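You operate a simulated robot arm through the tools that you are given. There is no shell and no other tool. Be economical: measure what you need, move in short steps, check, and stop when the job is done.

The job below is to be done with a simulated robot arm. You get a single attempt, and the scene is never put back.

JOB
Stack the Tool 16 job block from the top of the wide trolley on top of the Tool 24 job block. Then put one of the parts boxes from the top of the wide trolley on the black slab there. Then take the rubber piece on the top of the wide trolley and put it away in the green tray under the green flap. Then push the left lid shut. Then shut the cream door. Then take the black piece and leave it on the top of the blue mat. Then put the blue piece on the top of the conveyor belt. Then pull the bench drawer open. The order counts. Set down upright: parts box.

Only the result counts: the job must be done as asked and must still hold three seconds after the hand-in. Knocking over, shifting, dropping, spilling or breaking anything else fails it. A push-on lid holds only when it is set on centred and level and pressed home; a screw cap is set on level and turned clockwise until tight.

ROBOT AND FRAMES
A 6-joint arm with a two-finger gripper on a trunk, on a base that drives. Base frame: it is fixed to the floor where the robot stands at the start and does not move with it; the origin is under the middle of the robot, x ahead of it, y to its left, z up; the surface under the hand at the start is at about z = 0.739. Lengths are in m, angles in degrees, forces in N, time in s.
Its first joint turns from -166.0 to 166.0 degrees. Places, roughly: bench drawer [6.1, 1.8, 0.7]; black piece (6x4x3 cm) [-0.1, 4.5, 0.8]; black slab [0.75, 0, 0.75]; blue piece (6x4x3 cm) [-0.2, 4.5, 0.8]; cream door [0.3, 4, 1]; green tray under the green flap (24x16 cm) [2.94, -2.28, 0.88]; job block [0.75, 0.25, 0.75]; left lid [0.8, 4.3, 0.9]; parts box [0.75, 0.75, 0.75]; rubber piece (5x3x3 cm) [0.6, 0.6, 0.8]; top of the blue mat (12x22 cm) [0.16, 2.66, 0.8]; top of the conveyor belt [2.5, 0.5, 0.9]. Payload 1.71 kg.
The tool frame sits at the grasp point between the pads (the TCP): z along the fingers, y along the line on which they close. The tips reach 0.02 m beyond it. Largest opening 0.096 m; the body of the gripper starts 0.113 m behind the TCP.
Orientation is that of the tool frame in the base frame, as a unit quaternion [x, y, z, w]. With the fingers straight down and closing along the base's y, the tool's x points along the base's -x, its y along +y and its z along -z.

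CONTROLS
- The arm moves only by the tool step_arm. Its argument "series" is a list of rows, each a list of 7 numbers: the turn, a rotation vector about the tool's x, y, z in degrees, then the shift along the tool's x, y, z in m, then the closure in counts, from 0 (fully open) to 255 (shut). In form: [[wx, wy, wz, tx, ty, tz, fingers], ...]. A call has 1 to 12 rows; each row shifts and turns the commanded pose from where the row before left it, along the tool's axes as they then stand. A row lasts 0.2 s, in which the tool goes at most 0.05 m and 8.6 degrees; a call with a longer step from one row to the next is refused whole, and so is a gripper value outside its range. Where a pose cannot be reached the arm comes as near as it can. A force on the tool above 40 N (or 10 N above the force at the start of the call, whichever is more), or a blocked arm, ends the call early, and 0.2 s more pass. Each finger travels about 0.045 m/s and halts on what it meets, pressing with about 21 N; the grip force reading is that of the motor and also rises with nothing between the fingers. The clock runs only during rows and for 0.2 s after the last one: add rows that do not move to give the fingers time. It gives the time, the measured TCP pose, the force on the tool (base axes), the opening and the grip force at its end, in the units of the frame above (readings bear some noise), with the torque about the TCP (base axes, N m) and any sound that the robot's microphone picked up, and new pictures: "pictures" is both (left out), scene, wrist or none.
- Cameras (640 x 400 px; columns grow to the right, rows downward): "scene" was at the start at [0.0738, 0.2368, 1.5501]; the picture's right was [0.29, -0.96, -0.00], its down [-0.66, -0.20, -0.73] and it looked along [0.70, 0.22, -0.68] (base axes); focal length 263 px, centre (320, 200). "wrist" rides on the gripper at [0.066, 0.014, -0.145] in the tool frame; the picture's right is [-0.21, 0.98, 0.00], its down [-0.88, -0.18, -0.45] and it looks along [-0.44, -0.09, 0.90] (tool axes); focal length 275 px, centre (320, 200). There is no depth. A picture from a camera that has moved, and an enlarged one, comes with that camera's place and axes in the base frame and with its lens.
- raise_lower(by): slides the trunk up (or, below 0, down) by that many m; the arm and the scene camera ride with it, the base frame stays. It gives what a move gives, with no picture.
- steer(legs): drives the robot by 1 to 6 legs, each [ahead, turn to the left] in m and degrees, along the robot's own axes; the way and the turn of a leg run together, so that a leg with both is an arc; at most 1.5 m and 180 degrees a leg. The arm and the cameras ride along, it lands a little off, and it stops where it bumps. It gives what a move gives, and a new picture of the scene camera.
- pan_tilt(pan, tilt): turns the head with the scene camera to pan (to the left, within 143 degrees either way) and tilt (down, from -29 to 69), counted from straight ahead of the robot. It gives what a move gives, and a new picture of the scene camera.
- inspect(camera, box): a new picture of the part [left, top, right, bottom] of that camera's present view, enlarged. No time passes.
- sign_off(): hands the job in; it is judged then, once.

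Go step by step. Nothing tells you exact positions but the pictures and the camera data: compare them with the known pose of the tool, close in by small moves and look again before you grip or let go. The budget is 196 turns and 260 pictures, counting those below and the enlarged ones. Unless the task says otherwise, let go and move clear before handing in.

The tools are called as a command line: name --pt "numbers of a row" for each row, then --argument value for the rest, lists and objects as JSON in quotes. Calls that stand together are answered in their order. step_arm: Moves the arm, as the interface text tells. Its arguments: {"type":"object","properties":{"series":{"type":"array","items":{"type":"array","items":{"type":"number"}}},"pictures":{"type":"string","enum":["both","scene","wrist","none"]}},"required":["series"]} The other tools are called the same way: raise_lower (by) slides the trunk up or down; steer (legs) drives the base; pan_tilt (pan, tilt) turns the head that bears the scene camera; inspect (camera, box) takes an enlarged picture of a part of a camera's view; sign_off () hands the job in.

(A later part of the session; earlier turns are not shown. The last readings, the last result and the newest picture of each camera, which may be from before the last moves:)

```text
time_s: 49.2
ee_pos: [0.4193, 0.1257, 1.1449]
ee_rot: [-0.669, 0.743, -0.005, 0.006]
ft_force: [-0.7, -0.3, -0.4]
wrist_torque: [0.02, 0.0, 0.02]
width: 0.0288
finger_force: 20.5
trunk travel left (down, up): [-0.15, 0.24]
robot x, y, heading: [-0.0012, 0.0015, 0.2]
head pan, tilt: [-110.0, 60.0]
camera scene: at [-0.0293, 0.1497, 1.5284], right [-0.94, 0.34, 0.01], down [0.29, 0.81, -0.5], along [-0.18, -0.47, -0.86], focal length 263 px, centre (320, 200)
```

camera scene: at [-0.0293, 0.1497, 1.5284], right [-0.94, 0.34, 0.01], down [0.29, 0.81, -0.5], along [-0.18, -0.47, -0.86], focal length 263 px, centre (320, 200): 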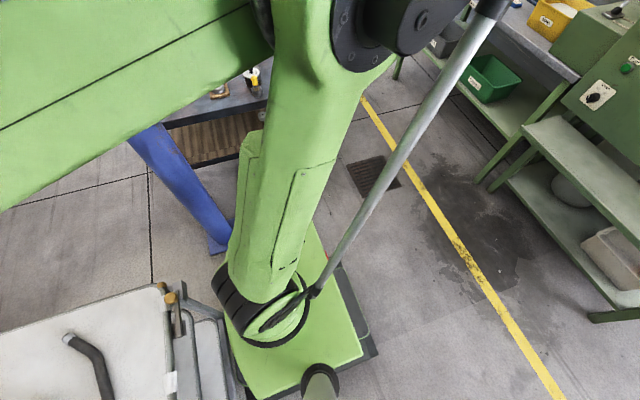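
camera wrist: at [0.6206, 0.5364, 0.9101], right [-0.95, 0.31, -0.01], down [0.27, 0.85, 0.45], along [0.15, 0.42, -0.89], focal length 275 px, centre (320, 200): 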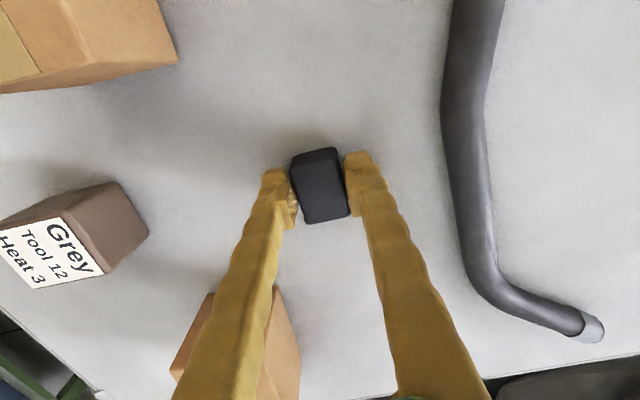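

My base is about 0.5 m wide. I back up 0.72 m, turn right and drive along behind the table.

steer --legs '[[-0.72, 0], [0, -90], [1.2, 0]]'

pan_tilt --pan 40 --tilt 30

```text
time_s: 68.2
ee_pos: [-0.6065, -1.6207, 1.1444]
ee_rot: [0.056, 0.998, -0.007, 0.001]
ft_force: [-0.5, -0.4, 0.2]
wrist_torque: [0.0, -0.01, -0.01]
width: 0.0287
finger_force: 20.9
trunk travel left (down, up): [-0.15, 0.24]
robot x, y, heading: [-0.7314, -1.2009, -90.4]
head pan, tilt: [-110.0, 60.0]
camera scene: at [-0.5815, -1.1703, 1.5284], right [0.35, 0.94, 0.01], down [0.81, -0.29, -0.5], along [-0.47, 0.19, -0.86], focal length 263 px, centre (320, 200)
```

scene: 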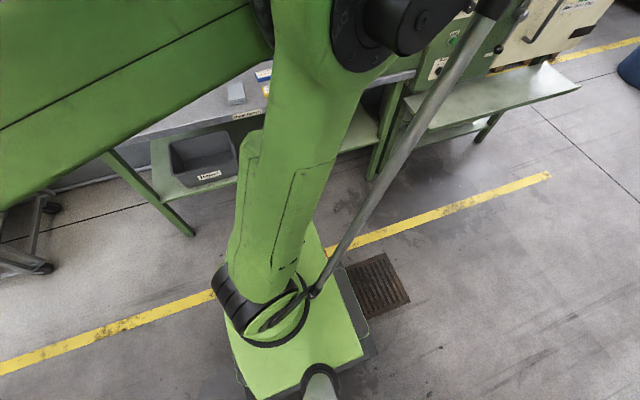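

```text
time_s: 70.6
ee_pos: [-0.6068, -1.6191, 1.1457]
ee_rot: [0.057, 0.998, -0.008, 0.001]
ft_force: [0.1, -3.2, -1.2]
wrist_torque: [0.36, 0.07, -0.05]
width: 0.0285
finger_force: 21.1
trunk travel left (down, up): [-0.15, 0.24]
robot x, y, heading: [-0.7289, -1.2019, -90.3]
head pan, tilt: [40.0, 30.0]
camera scene: at [-0.4614, -1.2712, 1.5686], right [-0.77, -0.64, -0.01], down [-0.32, 0.4, -0.86], along [0.55, -0.66, -0.51], focal length 263 px, centre (320, 200)
```

scene: 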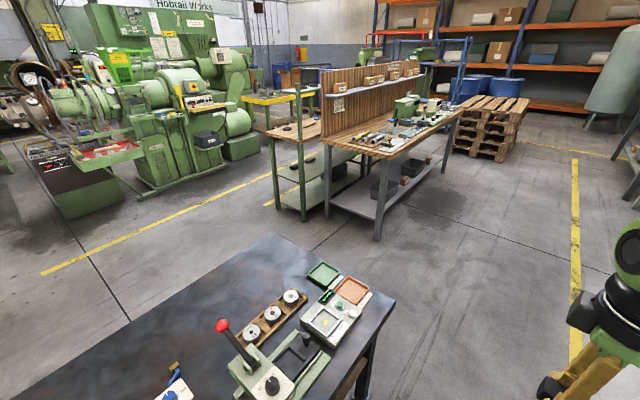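

The corridor between the table end (y≈−1.9) and the wooden bench (y≈−2.85) leads to the extruder front, which faces −x at x≈3. I drive along y≈−2.37.

steer --legs '[[1.17, 0], [0, 90.3]]'

pan_tilt --pan 0 --tilt 30

```text
time_s: 84.5
ee_pos: [-0.3361, -2.2368, 1.1498]
ee_rot: [-0.67, 0.742, -0.009, 0.011]
ft_force: [0.3, -0.2, 0.0]
wrist_torque: [-0.01, -0.03, -0.03]
width: 0.0285
finger_force: 21.1
trunk travel left (down, up): [-0.15, 0.24]
robot x, y, heading: [-0.737, -2.3666, 0.2]
head pan, tilt: [40.0, 30.0]
camera scene: at [-0.6751, -2.094, 1.5691], right [0.64, -0.76, -0.01], down [-0.4, -0.32, -0.86], along [0.65, 0.56, -0.51], focal length 263 px, centre (320, 200)
```

scene: 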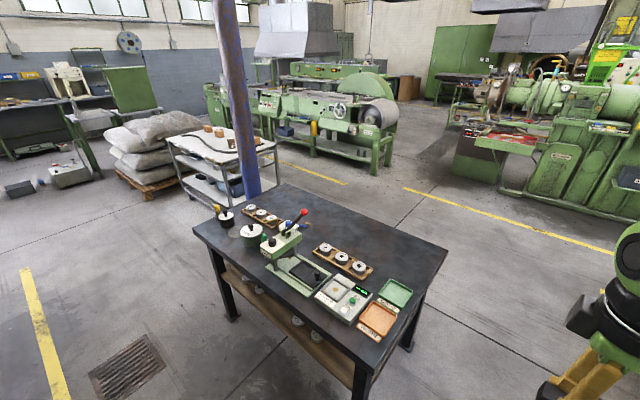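

```text
time_s: 85.6
ee_pos: [-0.3434, -2.2373, 1.1525]
ee_rot: [-0.67, 0.742, -0.013, 0.014]
ft_force: [-1.0, 0.2, 0.5]
wrist_torque: [-0.02, -0.09, 0.0]
width: 0.0286
finger_force: 20.6
trunk travel left (down, up): [-0.15, 0.24]
robot x, y, heading: [-0.7377, -2.3649, -0.2]
head pan, tilt: [0.0, 30.0]
camera scene: at [-0.6699, -2.1518, 1.5695], right [0.0, -1.0, 0.0], down [-0.5, 0.0, -0.86], along [0.86, 0.0, -0.5], focal length 263 px, centre (320, 200)
```

scene: 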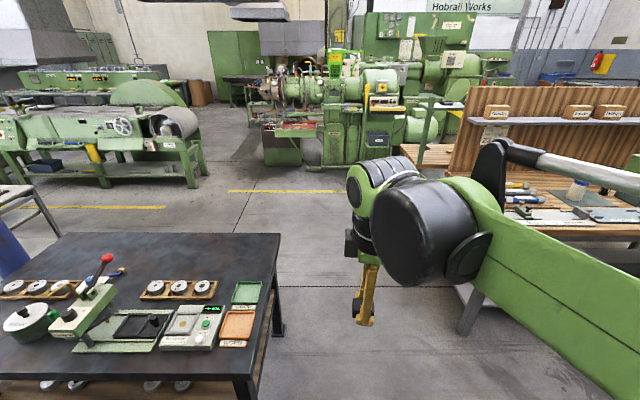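

The way ahead is clear. I drive straight to x≈1.95.

steer --legs '[[1.4, 0], [1.25, 0]]'

pan_tilt --pan 10 --tilt 32

```text
time_s: 103.4
ee_pos: [2.3044, -2.2532, 1.1547]
ee_rot: [-0.665, 0.746, -0.014, 0.016]
ft_force: [0.1, -0.1, 0.0]
wrist_torque: [0.03, 0.0, 0.02]
width: 0.0284
finger_force: 21.4
trunk travel left (down, up): [-0.15, 0.24]
robot x, y, heading: [1.9179, -2.3765, -0.6]
head pan, tilt: [0.0, 30.0]
camera scene: at [2.0043, -2.1655, 1.5687], right [-0.01, -1.0, 0.0], down [-0.51, 0.0, -0.86], along [0.86, -0.01, -0.51], focal length 263 px, centre (320, 200)
```

scene: 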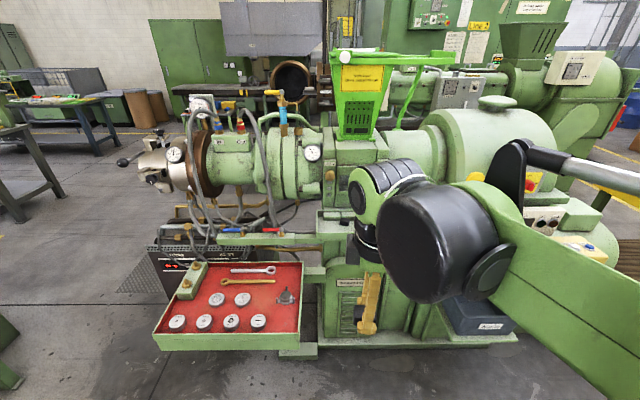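

```text
time_s: 104.1
ee_pos: [2.2799, -2.2535, 1.163]
ee_rot: [-0.666, 0.745, -0.021, 0.024]
ft_force: [0.3, -0.7, -0.5]
wrist_torque: [-0.01, -0.02, -0.01]
width: 0.0285
finger_force: 21.0
trunk travel left (down, up): [-0.15, 0.24]
robot x, y, heading: [1.9179, -2.381, -0.5]
head pan, tilt: [10.0, 32.0]
camera scene: at [1.9523, -2.1495, 1.5675], right [0.16, -0.99, 0.0], down [-0.51, -0.09, -0.86], along [0.85, 0.14, -0.52], focal length 263 px, centre (320, 200)
```

scene: 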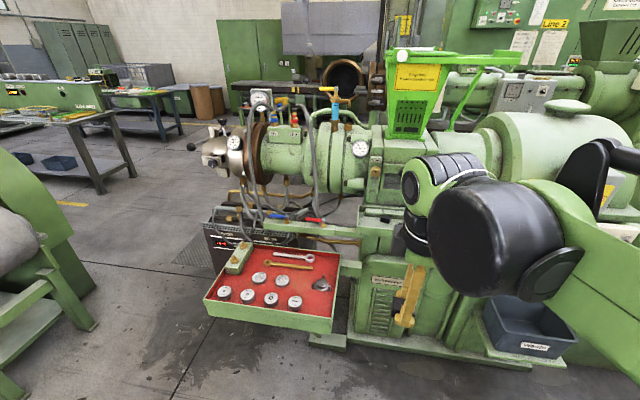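

The target shelf is hidden behind my arm. I drive 0.27 m closer and use the wrist camera.

steer --legs '[[0.27, 0]]'

step_arm --pt "0 0 0 0 0 0 255" --pt "0 0 0 0 0 0 255" --pictures "wrist"

```text
time_s: 106.5
ee_pos: [2.5561, -2.258, 1.1627]
ee_rot: [-0.665, 0.746, -0.021, 0.023]
ft_force: [-0.5, -1.0, -0.3]
wrist_torque: [0.04, 0.01, -0.02]
width: 0.0283
finger_force: 21.1
trunk travel left (down, up): [-0.15, 0.24]
robot x, y, heading: [2.1939, -2.3795, -0.5]
head pan, tilt: [10.0, 32.0]
camera scene: at [2.2605, -2.1522, 1.5663], right [0.16, -0.99, 0.0], down [-0.53, -0.09, -0.84], along [0.83, 0.14, -0.53], focal length 263 px, centre (320, 200)
```

scene: 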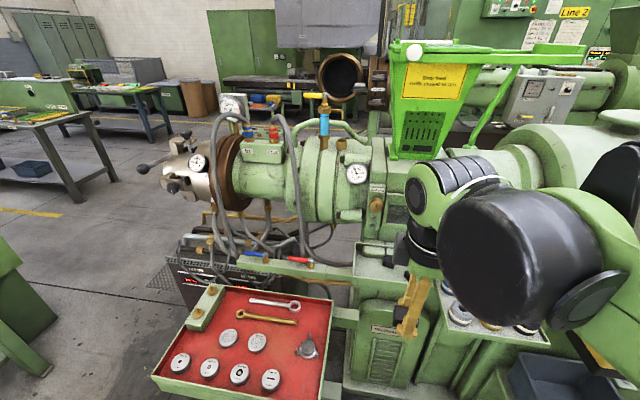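

```text
time_s: 107.1
ee_pos: [2.5472, -2.256, 1.1644]
ee_rot: [-0.666, 0.745, -0.022, 0.026]
ft_force: [-1.1, 0.1, -0.1]
wrist_torque: [0.02, 0.0, 0.03]
width: 0.0288
finger_force: 20.9
trunk travel left (down, up): [-0.15, 0.24]
robot x, y, heading: [2.1893, -2.379, -0.6]
head pan, tilt: [10.0, 32.0]
camera wrist: at [2.5172, -2.3206, 1.3086], right [-0.95, 0.31, -0.06], down [0.25, 0.85, 0.46], along [0.2, 0.42, -0.88], focal length 275 px, centre (320, 200)
```

wrist: 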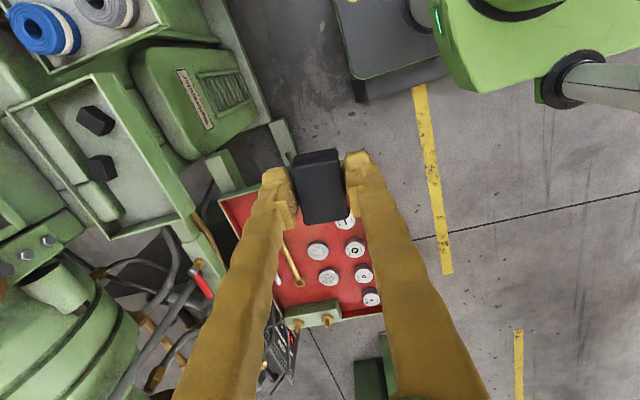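

The wrist view shows the green-rimmed tray with two black pieces already in it, at about (2.94, −2.29), the right place. I zoom in on its flap.

inspect --camera "wrist" --box '[0, 50, 240, 260]'

inspect --camera "scene" --box '[330, 160, 560, 340]'

```text
1.90 times, centred on (120, 155) of wrist
camera zoom: at [2.5172, -2.3206, 1.3086], right [-0.95, 0.31, -0.06], down [0.25, 0.85, 0.46], along [0.2, 0.42, -0.88], focal length 524 px, centre (701, 286)
```

zoom: 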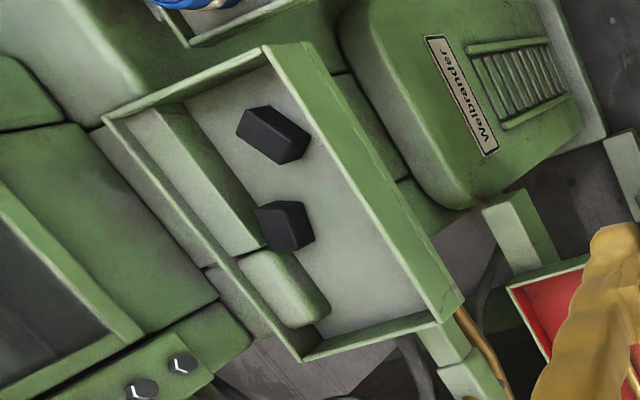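

```text
2.22 times, centred on (445, 250) of scene
camera zoom: at [2.2714, -2.1525, 1.5658], right [0.16, -0.99, 0.0], down [-0.53, -0.09, -0.84], along [0.83, 0.14, -0.54], focal length 585 px, centre (42, 89)
```

zoom: 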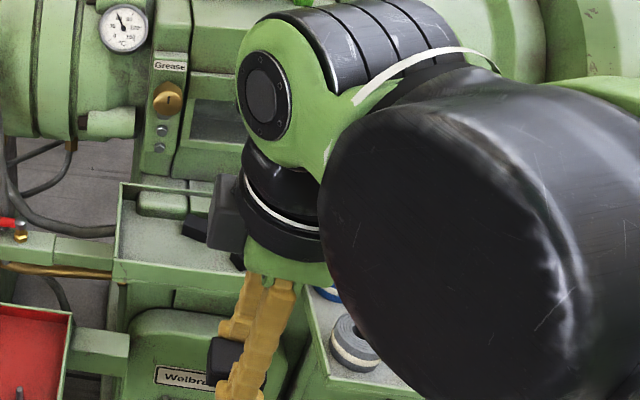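

The tray is open-topped, spanning x 2.86–3.02 and y −2.415…−2.17, with free floor near (2.925, −2.22). I level the tool (it reads a 4° tilt) and move toward it at height.

step_arm --pt "-3.9 0 0 0 0 0 255" --pt "0 0 0 -0.008 -0.04 0 255" --pt "0 0 0 -0.008 -0.04 0 255" --pt "0 0 0 -0.008 -0.04 0 255" --pt "0 0 0 -0.008 -0.04 0 255" --pt "0 0 0 -0.008 -0.04 0 255" --pt "0 0 0 -0.008 -0.04 0.01 255" --pt "0 0 0 -0.008 -0.04 0.01 255" --pt "0 0 0 0 0 0 255" --pt "0 0 0 0 0 0 255" --pictures "both"

```text
time_s: 109.3
ee_pos: [2.8339, -2.233, 1.1456]
ee_rot: [-0.666, 0.746, 0.002, 0.002]
ft_force: [-0.6, 0.3, 0.0]
wrist_torque: [0.01, -0.03, 0.0]
width: 0.0285
finger_force: 20.9
trunk travel left (down, up): [-0.15, 0.24]
robot x, y, heading: [2.1899, -2.3799, -0.4]
head pan, tilt: [10.0, 32.0]
camera scene: at [2.2756, -2.1524, 1.5656], right [0.16, -0.99, 0.0], down [-0.54, -0.09, -0.84], along [0.83, 0.14, -0.54], focal length 263 px, centre (320, 200)
camera wrist: at [2.8139, -2.2972, 1.2908], right [-0.95, 0.32, 0.0], down [0.28, 0.85, 0.45], along [0.14, 0.43, -0.89], focal length 275 px, centre (320, 200)
```

scene: 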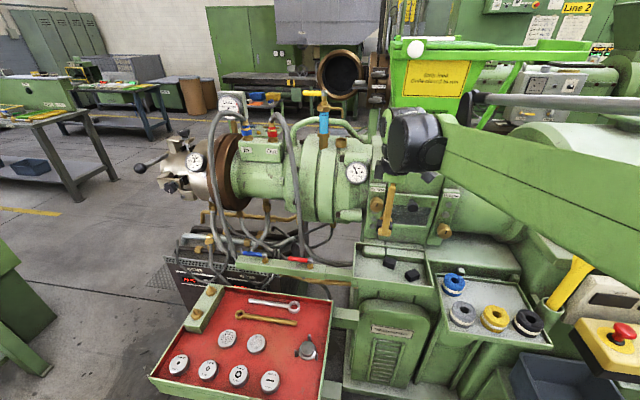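
wrist: 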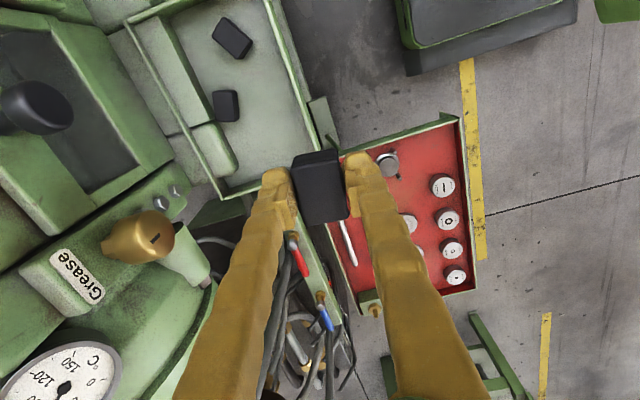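

The green flap with the black knob sits just above this tray, so the tray is right. A gold grease knob at about (3.0, −2.22, 1.10) would crowd the wide side of the gripper, so I turn the tool to close along y before descending.

step_arm --pt "0 0 8.4 0 0 0 255" --pt "0 0 8.4 0 0 0 255" --pt "0 0 8.4 0 0 0 255" --pt "0 0 8.4 0 0 0 255" --pt "0 0 8.4 0 0 0 255" --pt "0 0 8.4 0 0 0 255" --pt "0 0 8.4 0 0 0 255" --pt "0 0 8.4 0 0 0 255" --pt "0 0 8.4 0 0 0 255" --pt "0 0 8.0 0 0 0 255" --pt "0 0 0 -0.03 0.01 0.03 255" --pt "0 0 0 -0.03 0.008 0.03 255" --pictures "both"

```text
time_s: 111.9
ee_pos: [2.8952, -2.2155, 1.0829]
ee_rot: [0.001, 1.0, 0.004, -0.001]
ft_force: [-0.2, -0.8, -0.1]
wrist_torque: [0.04, -0.07, -0.02]
width: 0.0286
finger_force: 21.0
trunk travel left (down, up): [-0.15, 0.24]
robot x, y, heading: [2.1916, -2.3793, -0.5]
head pan, tilt: [10.0, 32.0]
camera scene: at [2.2755, -2.1527, 1.5656], right [0.16, -0.99, 0.0], down [-0.54, -0.09, -0.84], along [0.83, 0.14, -0.54], focal length 263 px, centre (320, 200)
camera wrist: at [2.8306, -2.2016, 1.2292], right [0.21, 0.98, 0.01], down [0.88, -0.19, 0.44], along [0.43, -0.08, -0.9], focal length 275 px, centre (320, 200)
```

scene: 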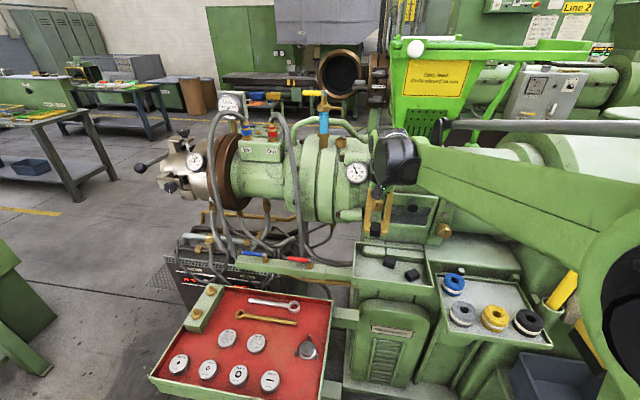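
wrist: 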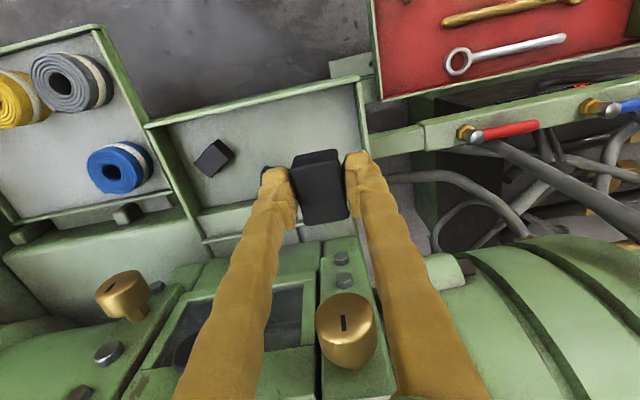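

Clear of the knob. I lower into the tray.

step_arm --pt "0 0 0 -0.008 0 0.04 255" --pt "0 0 0 0 0 0.04 255" --pt "0 0 0 0 0 0.04 255" --pt "0 0 0 0 0 0.03 255" --pt "0 0 0 0 0 0 255" --pt "0 0 0 0 0 0 255" --pictures "wrist"

```text
time_s: 113.3
ee_pos: [2.9023, -2.2138, 0.932]
ee_rot: [0.001, 1.0, 0.005, 0.0]
ft_force: [0.4, -0.1, -0.4]
wrist_torque: [-0.02, -0.01, -0.01]
width: 0.0285
finger_force: 21.7
trunk travel left (down, up): [-0.15, 0.24]
robot x, y, heading: [2.1888, -2.3814, -0.5]
head pan, tilt: [10.0, 32.0]
camera wrist: at [2.8373, -2.2007, 1.079], right [0.21, 0.98, 0.01], down [0.88, -0.19, 0.44], along [0.43, -0.08, -0.9], focal length 275 px, centre (320, 200)
```

wrist: 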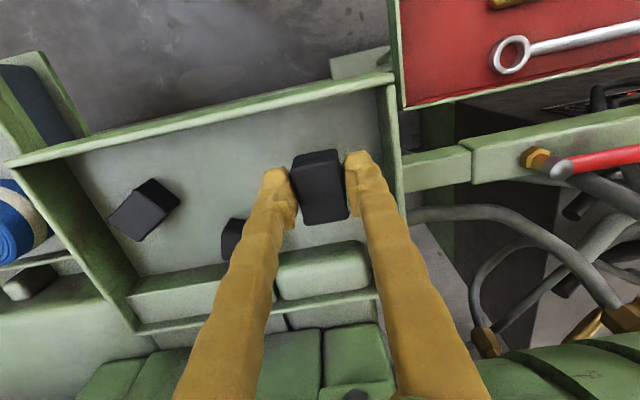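

The piece hangs inside the tray walls on free floor. I descend until contact.

step_arm --pt "0 0 0 0 0 0.01 255" --pt "0 0 0 0 0 0.01 255" --pt "0 0 0 0 0 0.005 255" --pt "0 0 0 0 0 0.005 255" --pt "0 0 0 0 0 0.005 255" --pt "0 0 0 0 0 0.005 255" --pt "0 0 0 0 0 0.005 255" --pt "0 0 0 0 0 0.005 255" --pictures "none"

```text
time_s: 114.8
ee_pos: [2.8841, -2.213, 0.9064]
ee_rot: [0.0, 1.0, 0.003, 0.009]
ft_force: [-1.1, -0.6, 0.8]
wrist_torque: [-0.04, -0.09, 0.03]
width: 0.0285
finger_force: 20.9
trunk travel left (down, up): [-0.15, 0.24]
robot x, y, heading: [2.1923, -2.3818, -0.6]
head pan, tilt: [10.0, 32.0]
stopped in row 7: the force on the tool passed its limit at 47 N (the readings are from after the stop); the commanded pose is now the measured one
```

step_arm --pt "0 0 0 0 0 0 255" --pictures "both"

```text
time_s: 115.2
ee_pos: [2.8882, -2.2134, 0.9022]
ee_rot: [0.0, 1.0, 0.004, 0.006]
ft_force: [0.0, 0.1, -1.3]
wrist_torque: [0.01, 0.06, 0.0]
width: 0.0283
finger_force: 20.8
trunk travel left (down, up): [-0.15, 0.24]
robot x, y, heading: [2.188, -2.3768, -1.0]
head pan, tilt: [10.0, 32.0]
camera scene: at [2.277, -2.1524, 1.5655], right [0.16, -0.99, 0.0], down [-0.54, -0.09, -0.84], along [0.83, 0.14, -0.54], focal length 263 px, centre (320, 200)
camera wrist: at [2.8229, -2.1996, 1.0482], right [0.21, 0.98, 0.01], down [0.87, -0.19, 0.45], along [0.45, -0.09, -0.89], focal length 275 px, centre (320, 200)
```

scene: 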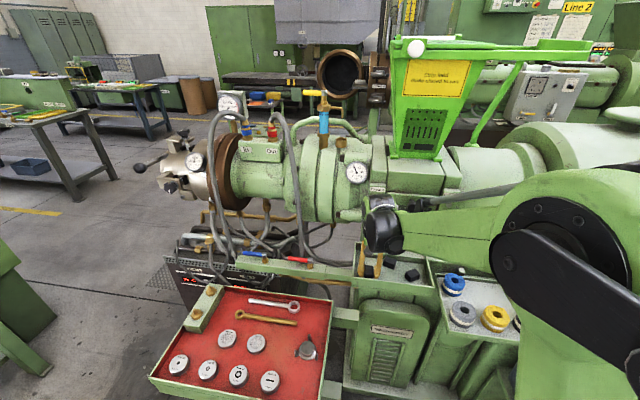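
wrist: 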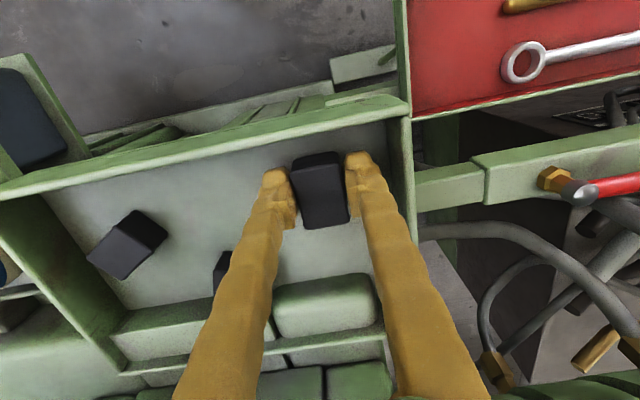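

The hit was probably the tray floor. I shift back to x≈2.90 and lower gently in small steps.

step_arm --pt "0 0 0 -0.013 0 -0.002 255" --pt "0 0 0 0 0 0 255" --pt "0 0 0 0 0 0.002 255" --pt "0 0 0 0 0 0.002 255" --pt "0 0 0 0 0 0.002 255" --pt "0 0 0 0 0 0 255" --pictures "none"

```text
time_s: 116.6
ee_pos: [2.9014, -2.214, 0.8984]
ee_rot: [0.001, 1.0, 0.004, 0.007]
ft_force: [-0.5, 0.4, -0.2]
wrist_torque: [0.0, 0.02, 0.0]
width: 0.0286
finger_force: 20.9
trunk travel left (down, up): [-0.15, 0.24]
robot x, y, heading: [2.1882, -2.3812, -0.4]
head pan, tilt: [10.0, 32.0]
```

step_arm --pt "0 0 0 0 0 0.002 255" --pt "0 0 0 0 0 0.002 255" --pt "0 0 0 0 0 0.002 255" --pt "0 0 0 0 0 0 255" --pictures "none"

```text
time_s: 117.6
ee_pos: [2.9011, -2.213, 0.8952]
ee_rot: [0.002, 1.0, 0.004, 0.008]
ft_force: [10.5, 2.9, 33.6]
wrist_torque: [-0.25, 0.17, 0.24]
width: 0.0285
finger_force: 20.6
trunk travel left (down, up): [-0.15, 0.24]
robot x, y, heading: [2.1899, -2.3807, -0.4]
head pan, tilt: [10.0, 32.0]
```

Floor contact. I open partway, rise, and check.

step_arm --pt "0 0 0 0 0 -0.001 255" --pt "0 0 0 0 0 0 130" --pt "0 0 0 0 0 0 120" --pt "0 0 0 0 0 0 120" --pt "0 0 0 0 0 -0.03 120" --pt "0 0 0 0 0 -0.04 120" --pt "0 0 0 0 0 -0.04 120" --pt "0 0 0 0 0 -0.04 120" --pt "0 0 0 0.03 0 -0.03 120" --pt "0 0 0 0.03 0 -0.03 120" --pt "0 0 0 0 0 0 120" --pictures "wrist"

```text
time_s: 120.0
ee_pos: [2.8391, -2.2151, 1.1045]
ee_rot: [0.001, 1.0, 0.003, 0.007]
ft_force: [-0.1, -0.1, 0.7]
wrist_torque: [0.06, -0.05, -0.01]
width: 0.0507
finger_force: 0.0
trunk travel left (down, up): [-0.15, 0.24]
robot x, y, heading: [2.1903, -2.3805, -1.2]
head pan, tilt: [10.0, 32.0]
camera wrist: at [2.7723, -2.2015, 1.2496], right [0.21, 0.98, 0.01], down [0.87, -0.19, 0.46], along [0.45, -0.09, -0.89], focal length 275 px, centre (320, 200)
```

wrist: 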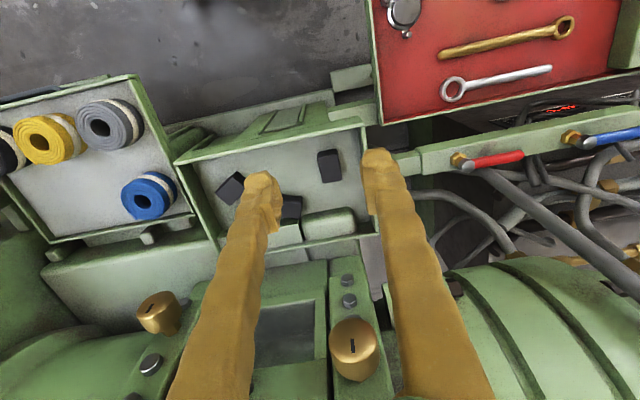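

The rubber piece lies in the tray. I tuck the arm and drive back and then up the aisle at x≈1.55 toward the left-hand benches.

step_arm --pt "0 0 0 0.045 -0.01 -0.01 120" --pt "0 0 0 0.045 -0.01 -0.01 120" --pt "0 0 0 0.045 -0.01 -0.01 120" --pt "0 0 0 0.045 -0.01 -0.01 120" --pt "0 0 0 0.045 -0.01 -0.01 120" --pictures "none"

steer --legs '[[-0.65, 0], [0, 91], [1.5, 0], [1.2, 0]]'

pan_tilt --pan 0 --tilt 20

```text
time_s: 121.2
ee_pos: [2.6082, -2.2627, 1.1507]
ee_rot: [-0.001, 1.0, 0.004, 0.009]
ft_force: [-0.8, -0.2, -0.2]
wrist_torque: [-0.02, -0.04, 0.04]
width: 0.0509
finger_force: 0.2
trunk travel left (down, up): [-0.15, 0.24]
robot x, y, heading: [2.1917, -2.3803, -0.6]
head pan, tilt: [10.0, 32.0]
```

```text
time_s: 149.6
ee_pos: [1.3542, 0.7393, 1.15]
ee_rot: [0.719, -0.695, -0.008, -0.002]
ft_force: [0.4, -0.6, -0.5]
wrist_torque: [-0.03, 0.02, -0.01]
width: 0.0508
finger_force: 0.1
trunk travel left (down, up): [-0.15, 0.24]
robot x, y, heading: [1.4831, 0.3223, 91.1]
head pan, tilt: [10.0, 32.0]
camera scene: at [1.256, 0.4012, 1.5656], right [0.98, 0.2, 0.0], down [0.1, -0.53, -0.84], along [-0.17, 0.82, -0.54], focal length 263 px, centre (320, 200)
```

scene: 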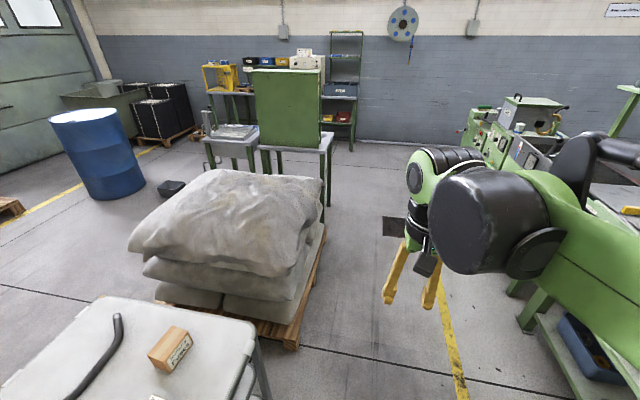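

```text
time_s: 150.3
ee_pos: [1.354, 0.722, 1.1555]
ee_rot: [0.717, -0.697, -0.013, -0.007]
ft_force: [-0.2, -0.3, -0.9]
wrist_torque: [-0.03, -0.03, 0.0]
width: 0.0507
finger_force: 0.1
trunk travel left (down, up): [-0.15, 0.24]
robot x, y, heading: [1.4829, 0.3204, 91.0]
head pan, tilt: [0.0, 20.0]
camera scene: at [1.272, 0.3726, 1.5862], right [1.0, 0.02, 0.0], down [0.01, -0.34, -0.94], along [-0.02, 0.94, -0.34], focal length 263 px, centre (320, 200)
```

scene: 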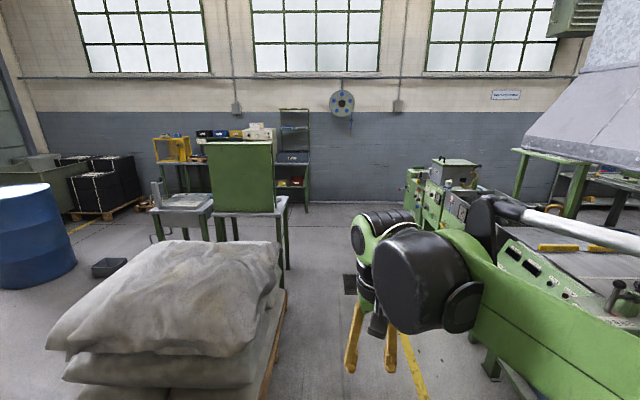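

The wall bench with the cream-door unit stands behind a green cabinet on a table. I drive further up the aisle to look.

steer --legs '[[1.5, 0], [1.0, 0]]'

pan_tilt --pan 50 --tilt 25

pan_tilt --pan 85 --tilt 35

```text
time_s: 167.1
ee_pos: [1.291, 3.2192, 1.1555]
ee_rot: [0.719, -0.695, -0.012, -0.007]
ft_force: [-0.1, -0.1, -0.1]
wrist_torque: [0.01, 0.01, -0.01]
width: 0.0507
finger_force: 0.0
trunk travel left (down, up): [-0.15, 0.24]
robot x, y, heading: [1.4219, 2.8221, 91.3]
head pan, tilt: [0.0, 20.0]
camera scene: at [1.2079, 2.903, 1.5847], right [1.0, 0.02, 0.0], down [0.01, -0.36, -0.93], along [-0.02, 0.93, -0.36], focal length 263 px, centre (320, 200)
```

scene: 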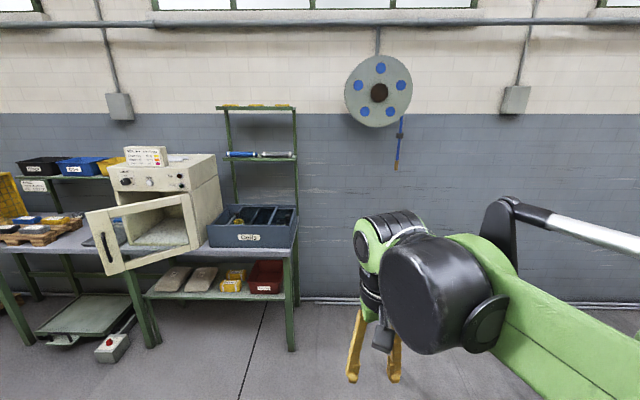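

```text
time_s: 168.3
ee_pos: [1.2914, 3.2066, 1.1607]
ee_rot: [0.718, -0.695, -0.017, -0.011]
ft_force: [0.5, -0.2, 1.1]
wrist_torque: [0.05, 0.0, 0.01]
width: 0.0509
finger_force: 0.1
trunk travel left (down, up): [-0.15, 0.24]
robot x, y, heading: [1.4192, 2.817, 91.1]
head pan, tilt: [50.0, 25.0]
camera scene: at [1.1391, 2.8321, 1.578], right [0.62, 0.78, 0.01], down [0.33, -0.26, -0.91], along [-0.71, 0.57, -0.42], focal length 263 px, centre (320, 200)
```

scene: 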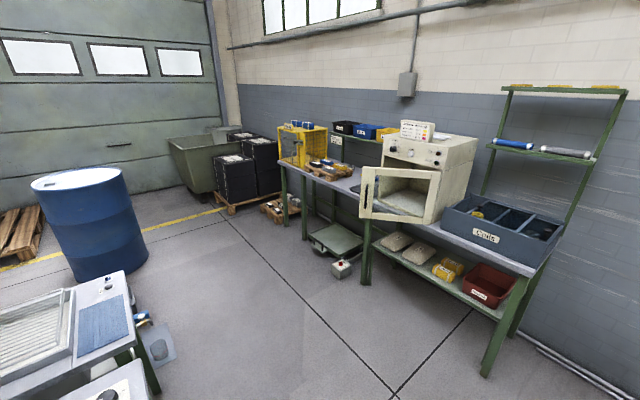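

```text
time_s: 169.3
ee_pos: [1.2921, 3.1938, 1.163]
ee_rot: [0.719, -0.695, -0.021, -0.014]
ft_force: [0.6, 0.1, -0.1]
wrist_torque: [-0.02, 0.03, 0.02]
width: 0.0508
finger_force: 0.0
trunk travel left (down, up): [-0.15, 0.24]
robot x, y, heading: [1.4197, 2.8177, 91.7]
head pan, tilt: [85.0, 35.0]
camera scene: at [1.1235, 2.7735, 1.5618], right [0.06, 1.0, 0.01], down [0.57, -0.03, -0.82], along [-0.82, 0.06, -0.57], focal length 263 px, centre (320, 200)
```

scene: 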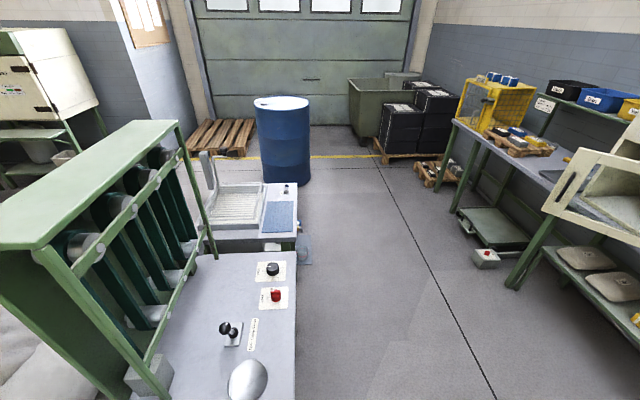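

I see the dark-blue compartment box at (0.8, 4.3), the cream oven with its door open, and the bench left of it. The blue mat is on the small table behind. The corridor is 1.2 m wide, so I drive in front of the blue box.

steer --legs '[[0.55, 0], [0, 89], [0.6, 0], [0, -91]]'

pan_tilt --pan 10 --tilt 40

```text
time_s: 189.3
ee_pos: [0.6897, 3.7603, 1.1612]
ee_rot: [-0.704, 0.71, 0.018, 0.012]
ft_force: [0.3, 0.0, -0.4]
wrist_torque: [0.02, 0.0, -0.02]
width: 0.0511
finger_force: 0.1
trunk travel left (down, up): [-0.15, 0.24]
robot x, y, heading: [0.7969, 3.3709, 89.0]
head pan, tilt: [85.0, 35.0]
camera scene: at [0.5011, 3.3782, 1.5622], right [0.1, 0.99, -0.02], down [0.57, -0.07, -0.82], along [-0.81, 0.08, -0.57], focal length 263 px, centre (320, 200)
```

scene: 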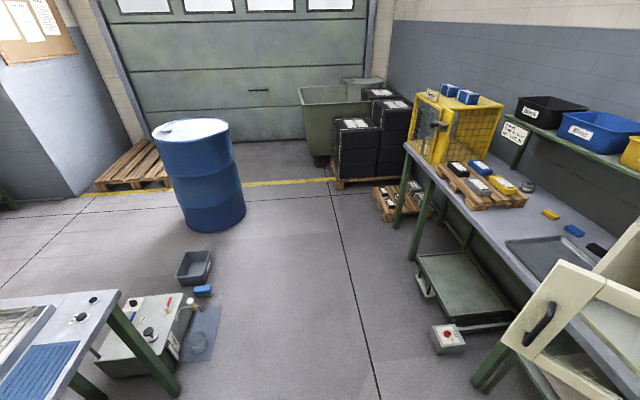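

```text
time_s: 190.8
ee_pos: [0.6884, 3.7254, 1.1713]
ee_rot: [-0.704, 0.709, 0.027, 0.023]
ft_force: [-0.8, 0.1, -0.5]
wrist_torque: [-0.03, 0.05, -0.02]
width: 0.0511
finger_force: 0.1
trunk travel left (down, up): [-0.15, 0.24]
robot x, y, heading: [0.802, 3.3692, 89.2]
head pan, tilt: [10.0, 40.0]
camera scene: at [0.5745, 3.4045, 1.5552], right [0.99, 0.16, 0.0], down [0.1, -0.62, -0.78], along [-0.12, 0.77, -0.63], focal length 263 px, centre (320, 200)
```

scene: 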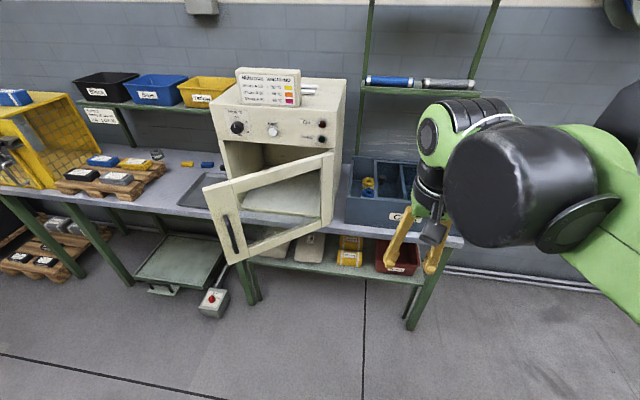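

The arm hides the box in the scene view. I level the tool and move the wrist camera over the box.

step_arm --pt "0 4 0 0 0 0 120" --pt "0 0 0 -0.035 -0.022 -0.01 120" --pt "0 0 0 -0.035 -0.022 -0.01 120" --pt "0 0 0 -0.035 -0.022 -0.01 120" --pt "0 0 0 -0.035 -0.022 -0.01 120" --pt "0 0 0 -0.035 -0.022 -0.01 120" --pt "0 0 0 0 0 0 120" --pictures "both"

```text
time_s: 192.4
ee_pos: [0.8024, 3.9078, 1.219]
ee_rot: [-0.704, 0.71, 0.001, -0.006]
ft_force: [0.3, -0.9, 0.7]
wrist_torque: [0.05, -0.04, -0.01]
width: 0.0508
finger_force: 0.1
trunk travel left (down, up): [-0.15, 0.24]
robot x, y, heading: [0.801, 3.3714, 88.9]
head pan, tilt: [10.0, 40.0]
camera scene: at [0.5752, 3.4314, 1.5545], right [0.99, 0.16, 0.0], down [0.1, -0.64, -0.77], along [-0.12, 0.76, -0.64], focal length 263 px, centre (320, 200)
camera wrist: at [0.7903, 3.8425, 1.3649], right [-0.98, 0.21, 0.01], down [0.19, 0.88, 0.44], along [0.09, 0.43, -0.9], focal length 275 px, centre (320, 200)
```

scene: 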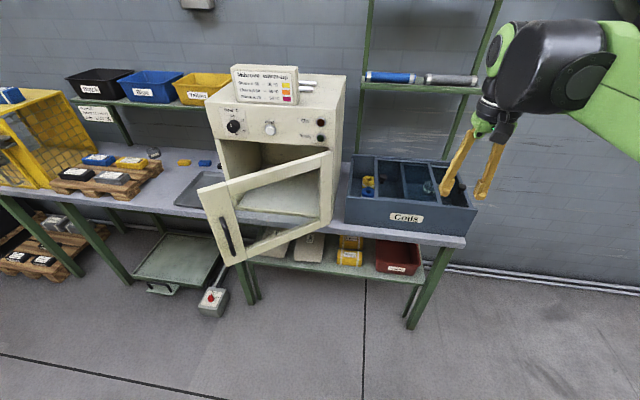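
wrist: 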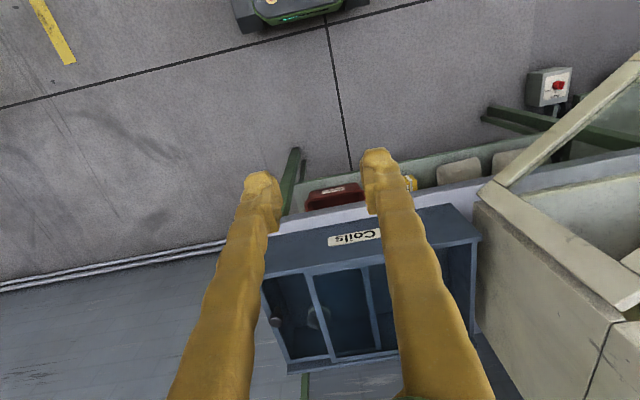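

inspect --camera "scene" --box '[330, 130, 500, 250]'

inspect --camera "wrist" --box '[240, 200, 500, 390]'

```text
3.33 times, centred on (415, 190) of scene
camera zoom: at [0.5752, 3.4314, 1.5545], right [0.99, 0.16, 0.0], down [0.1, -0.64, -0.77], along [-0.12, 0.76, -0.64], focal length 878 px, centre (3, 233)
```

zoom: 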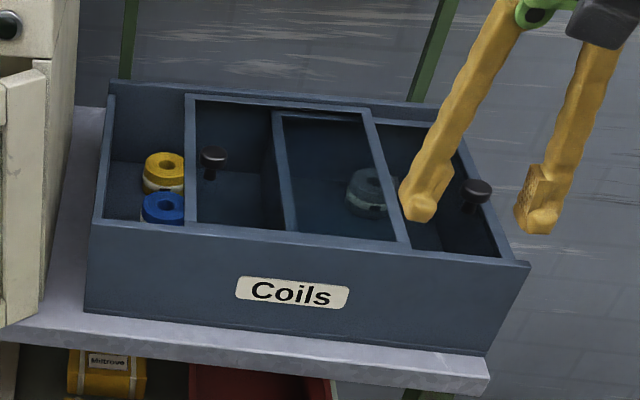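

```text
2.11 times, centred on (370, 295) of wrist
camera zoom: at [0.7903, 3.8425, 1.3649], right [-0.98, 0.21, 0.01], down [0.19, 0.88, 0.44], along [0.09, 0.43, -0.9], focal length 580 px, centre (215, 0)
```

zoom: 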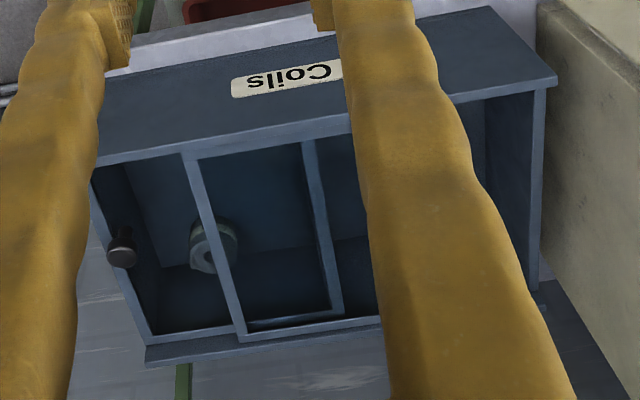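

It's a box with two sliding clear lids. The left lid is slid right by about 10 cm, with its black knob near x≈0.69, so pushing that knob toward −x shuts it. I close the fingers and move over for a close look.

step_arm --pt "0 0 0 -0.036 0.004 0.015 255" --pt "0 0 0 -0.036 0.004 0.015 255" --pt "0 0 0 -0.036 0.004 0.015 255" --pt "0 0 0 -0.036 0.004 0.015 255" --pt "0 0 0 -0.036 0.004 0.015 255" --pt "0 0 0 -0.036 0.004 0.015 255" --pt "0 0 0 -0.036 0.004 0.015 255" --pt "0 0 0 -0.036 0.004 0.015 255" --pt "0 0 0 0 0 0 255" --pt "0 0 0 0 0 0 255" --pictures "both"

```text
time_s: 194.6
ee_pos: [0.7717, 4.2036, 1.0895]
ee_rot: [-0.704, 0.71, -0.001, -0.008]
ft_force: [0.0, 0.0, -0.4]
wrist_torque: [0.0, 0.04, 0.01]
width: 0.0
finger_force: 20.9
trunk travel left (down, up): [-0.15, 0.24]
robot x, y, heading: [0.7976, 3.3671, 89.2]
head pan, tilt: [10.0, 40.0]
camera scene: at [0.5753, 3.4532, 1.5535], right [0.99, 0.16, 0.0], down [0.1, -0.65, -0.76], along [-0.12, 0.75, -0.65], focal length 263 px, centre (320, 200)
camera wrist: at [0.7593, 4.1398, 1.2362], right [-0.98, 0.21, 0.01], down [0.19, 0.88, 0.43], along [0.09, 0.42, -0.9], focal length 275 px, centre (320, 200)
```

scene: 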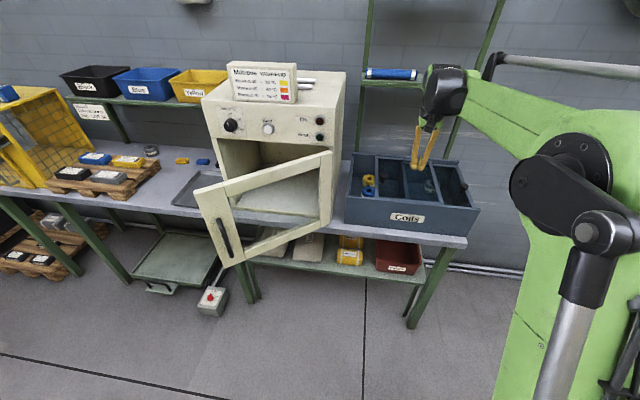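
wrist: 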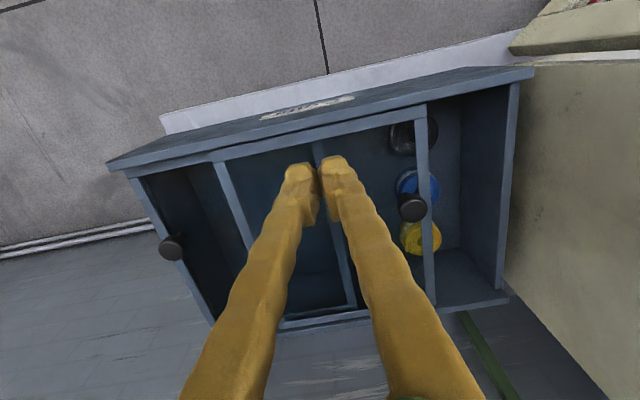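

The left lid knob is at about (0.688, 4.289) with its top at z≈0.978. I place the closed fingers just to its right and come down.

step_arm --pt "0 0 0 -0.043 0.012 0 255" --pt "0 0 0 -0.043 0.012 0 255" --pt "0 0 0 0 0 0.04 255" --pt "0 0 0 0 0 0.035 255" --pt "0 0 0 0 0 0 255" --pt "0 0 0 0 0 0 255" --pictures "both"

inspect --camera "scene" --box '[330, 130, 500, 250]'

```text
time_s: 196.0
ee_pos: [0.7475, 4.2891, 1.0124]
ee_rot: [-0.705, 0.709, -0.001, -0.007]
ft_force: [-0.9, -0.3, 0.3]
wrist_torque: [-0.01, -0.04, -0.05]
width: 0.0001
finger_force: 20.9
trunk travel left (down, up): [-0.15, 0.24]
robot x, y, heading: [0.7994, 3.368, 89.1]
head pan, tilt: [10.0, 40.0]
camera scene: at [0.5754, 3.4536, 1.5535], right [0.99, 0.16, 0.0], down [0.1, -0.65, -0.76], along [-0.12, 0.75, -0.65], focal length 263 px, centre (320, 200)
camera wrist: at [0.7355, 4.2248, 1.1593], right [-0.98, 0.21, 0.01], down [0.19, 0.88, 0.43], along [0.09, 0.42, -0.9], focal length 275 px, centre (320, 200)
```

scene: 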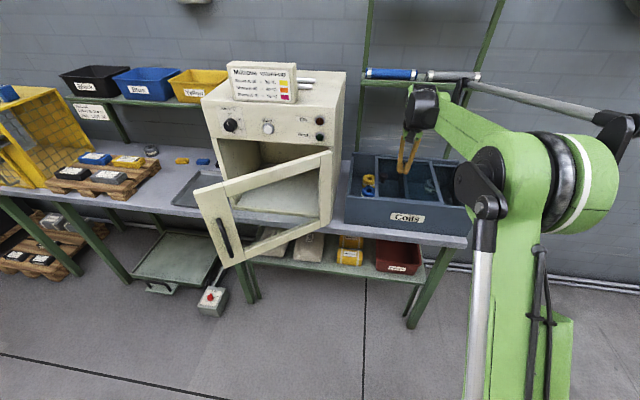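
wrist: 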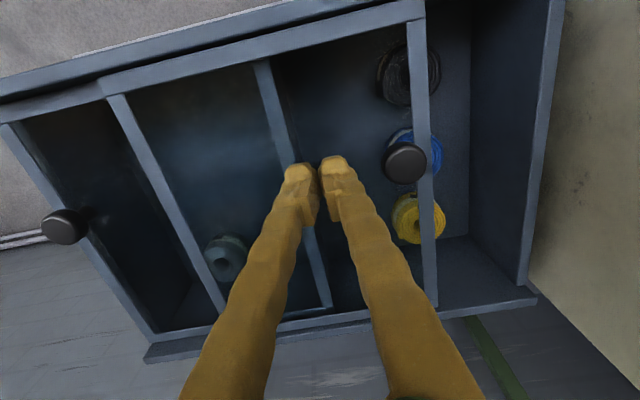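

```text
3.33 times, centred on (415, 190) of scene
camera zoom: at [0.5754, 3.4536, 1.5535], right [0.99, 0.16, 0.0], down [0.1, -0.65, -0.76], along [-0.12, 0.75, -0.65], focal length 878 px, centre (3, 233)
```

zoom: 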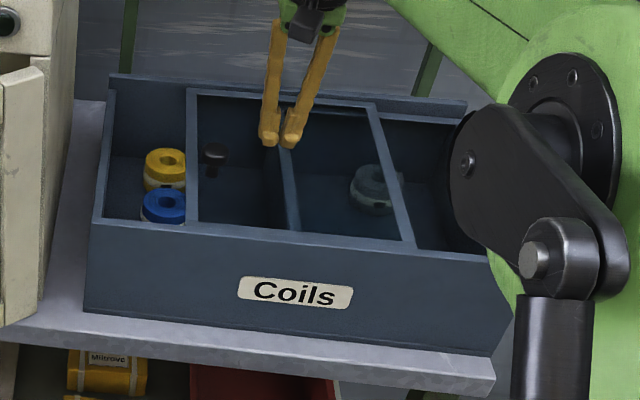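

Lined up beside the knob. I lower 3 cm and push toward −x.

step_arm --pt "0 0 0 0 0 0.015 255" --pt "0 0 0 0 0 0.013 255" --pt "0 0 0 0 0 0 255" --pt "0 0 0 0 0.012 0 255" --pt "0 0 0 0 0.012 0 255" --pt "0 0 0 0 0.012 0 255" --pt "0 0 0 0 0.012 0 255" --pt "0 0 0 0 0 0 255" --pictures "wrist"

```text
time_s: 197.8
ee_pos: [0.6987, 4.2885, 0.9862]
ee_rot: [-0.704, 0.71, -0.001, -0.007]
ft_force: [0.5, -0.2, 0.0]
wrist_torque: [0.0, -0.01, 0.0]
width: 0.0
finger_force: 20.9
trunk travel left (down, up): [-0.15, 0.24]
robot x, y, heading: [0.7997, 3.3708, 89.2]
head pan, tilt: [10.0, 40.0]
camera wrist: at [0.6866, 4.2254, 1.1323], right [-0.98, 0.21, 0.01], down [0.19, 0.88, 0.43], along [0.09, 0.42, -0.9], focal length 275 px, centre (320, 200)
```

wrist: 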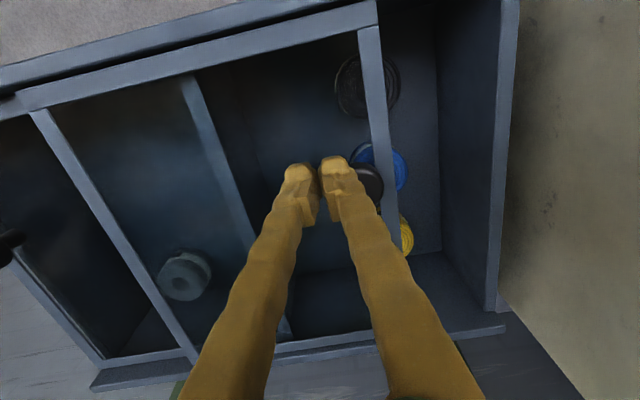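

The knob is moving with the fingers. I keep pushing until the lid stops.

step_arm --pt "0 0 0 0 0.012 0 255" --pt "0 0 0 0 0.012 0 255" --pt "0 0 0 0 0.012 0 255" --pt "0 0 0 0 0.012 0 255" --pt "0 0 0 0 0 0 255" --pictures "wrist"

```text
time_s: 199.0
ee_pos: [0.6504, 4.2886, 0.9859]
ee_rot: [-0.705, 0.709, -0.001, -0.007]
ft_force: [-0.7, -1.0, -0.2]
wrist_torque: [-0.03, 0.06, 0.01]
width: 0.0
finger_force: 21.0
trunk travel left (down, up): [-0.15, 0.24]
robot x, y, heading: [0.7988, 3.3687, 88.8]
head pan, tilt: [10.0, 40.0]
camera wrist: at [0.6386, 4.2254, 1.1329], right [-0.98, 0.21, 0.01], down [0.19, 0.88, 0.43], along [0.09, 0.42, -0.9], focal length 275 px, centre (320, 200)
```

wrist: 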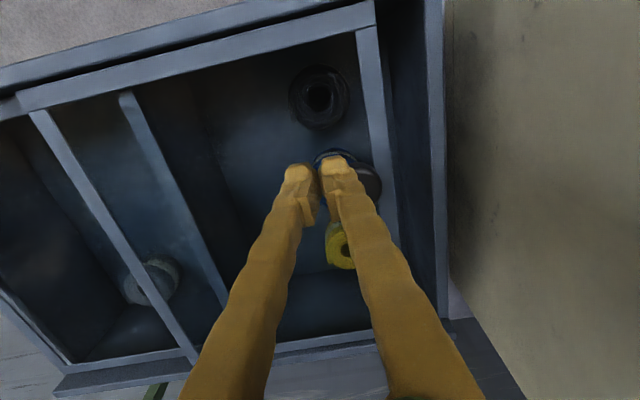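

step_arm --pt "0 0 0 0 0.01 0 255" --pt "0 0 0 0 0.01 0 255" --pt "0 0 0 0 0.008 0 255" --pt "0 0 0 0 0.006 0 255" --pt "0 0 0 0 0.006 0 255" --pt "0 0 0 0 0 0 255" --pictures "wrist"

```text
time_s: 200.4
ee_pos: [0.6102, 4.2894, 0.9872]
ee_rot: [-0.705, 0.709, -0.001, -0.007]
ft_force: [-0.4, 0.5, 0.1]
wrist_torque: [-0.01, 0.0, 0.0]
width: 0.0
finger_force: 20.9
trunk travel left (down, up): [-0.15, 0.24]
robot x, y, heading: [0.7985, 3.3671, 89.1]
head pan, tilt: [10.0, 40.0]
camera wrist: at [0.5983, 4.2262, 1.1333], right [-0.98, 0.21, 0.01], down [0.19, 0.88, 0.43], along [0.09, 0.42, -0.9], focal length 275 px, centre (320, 200)
```

wrist: 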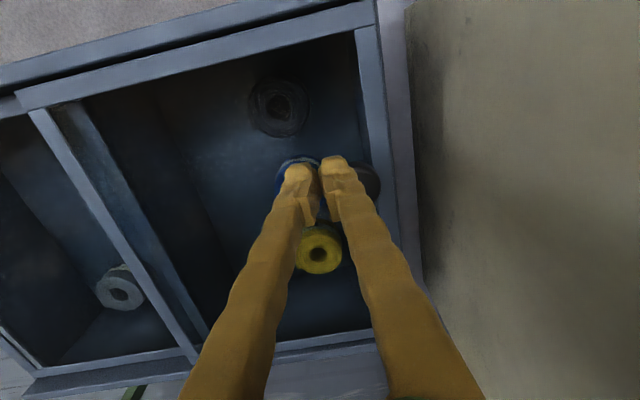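

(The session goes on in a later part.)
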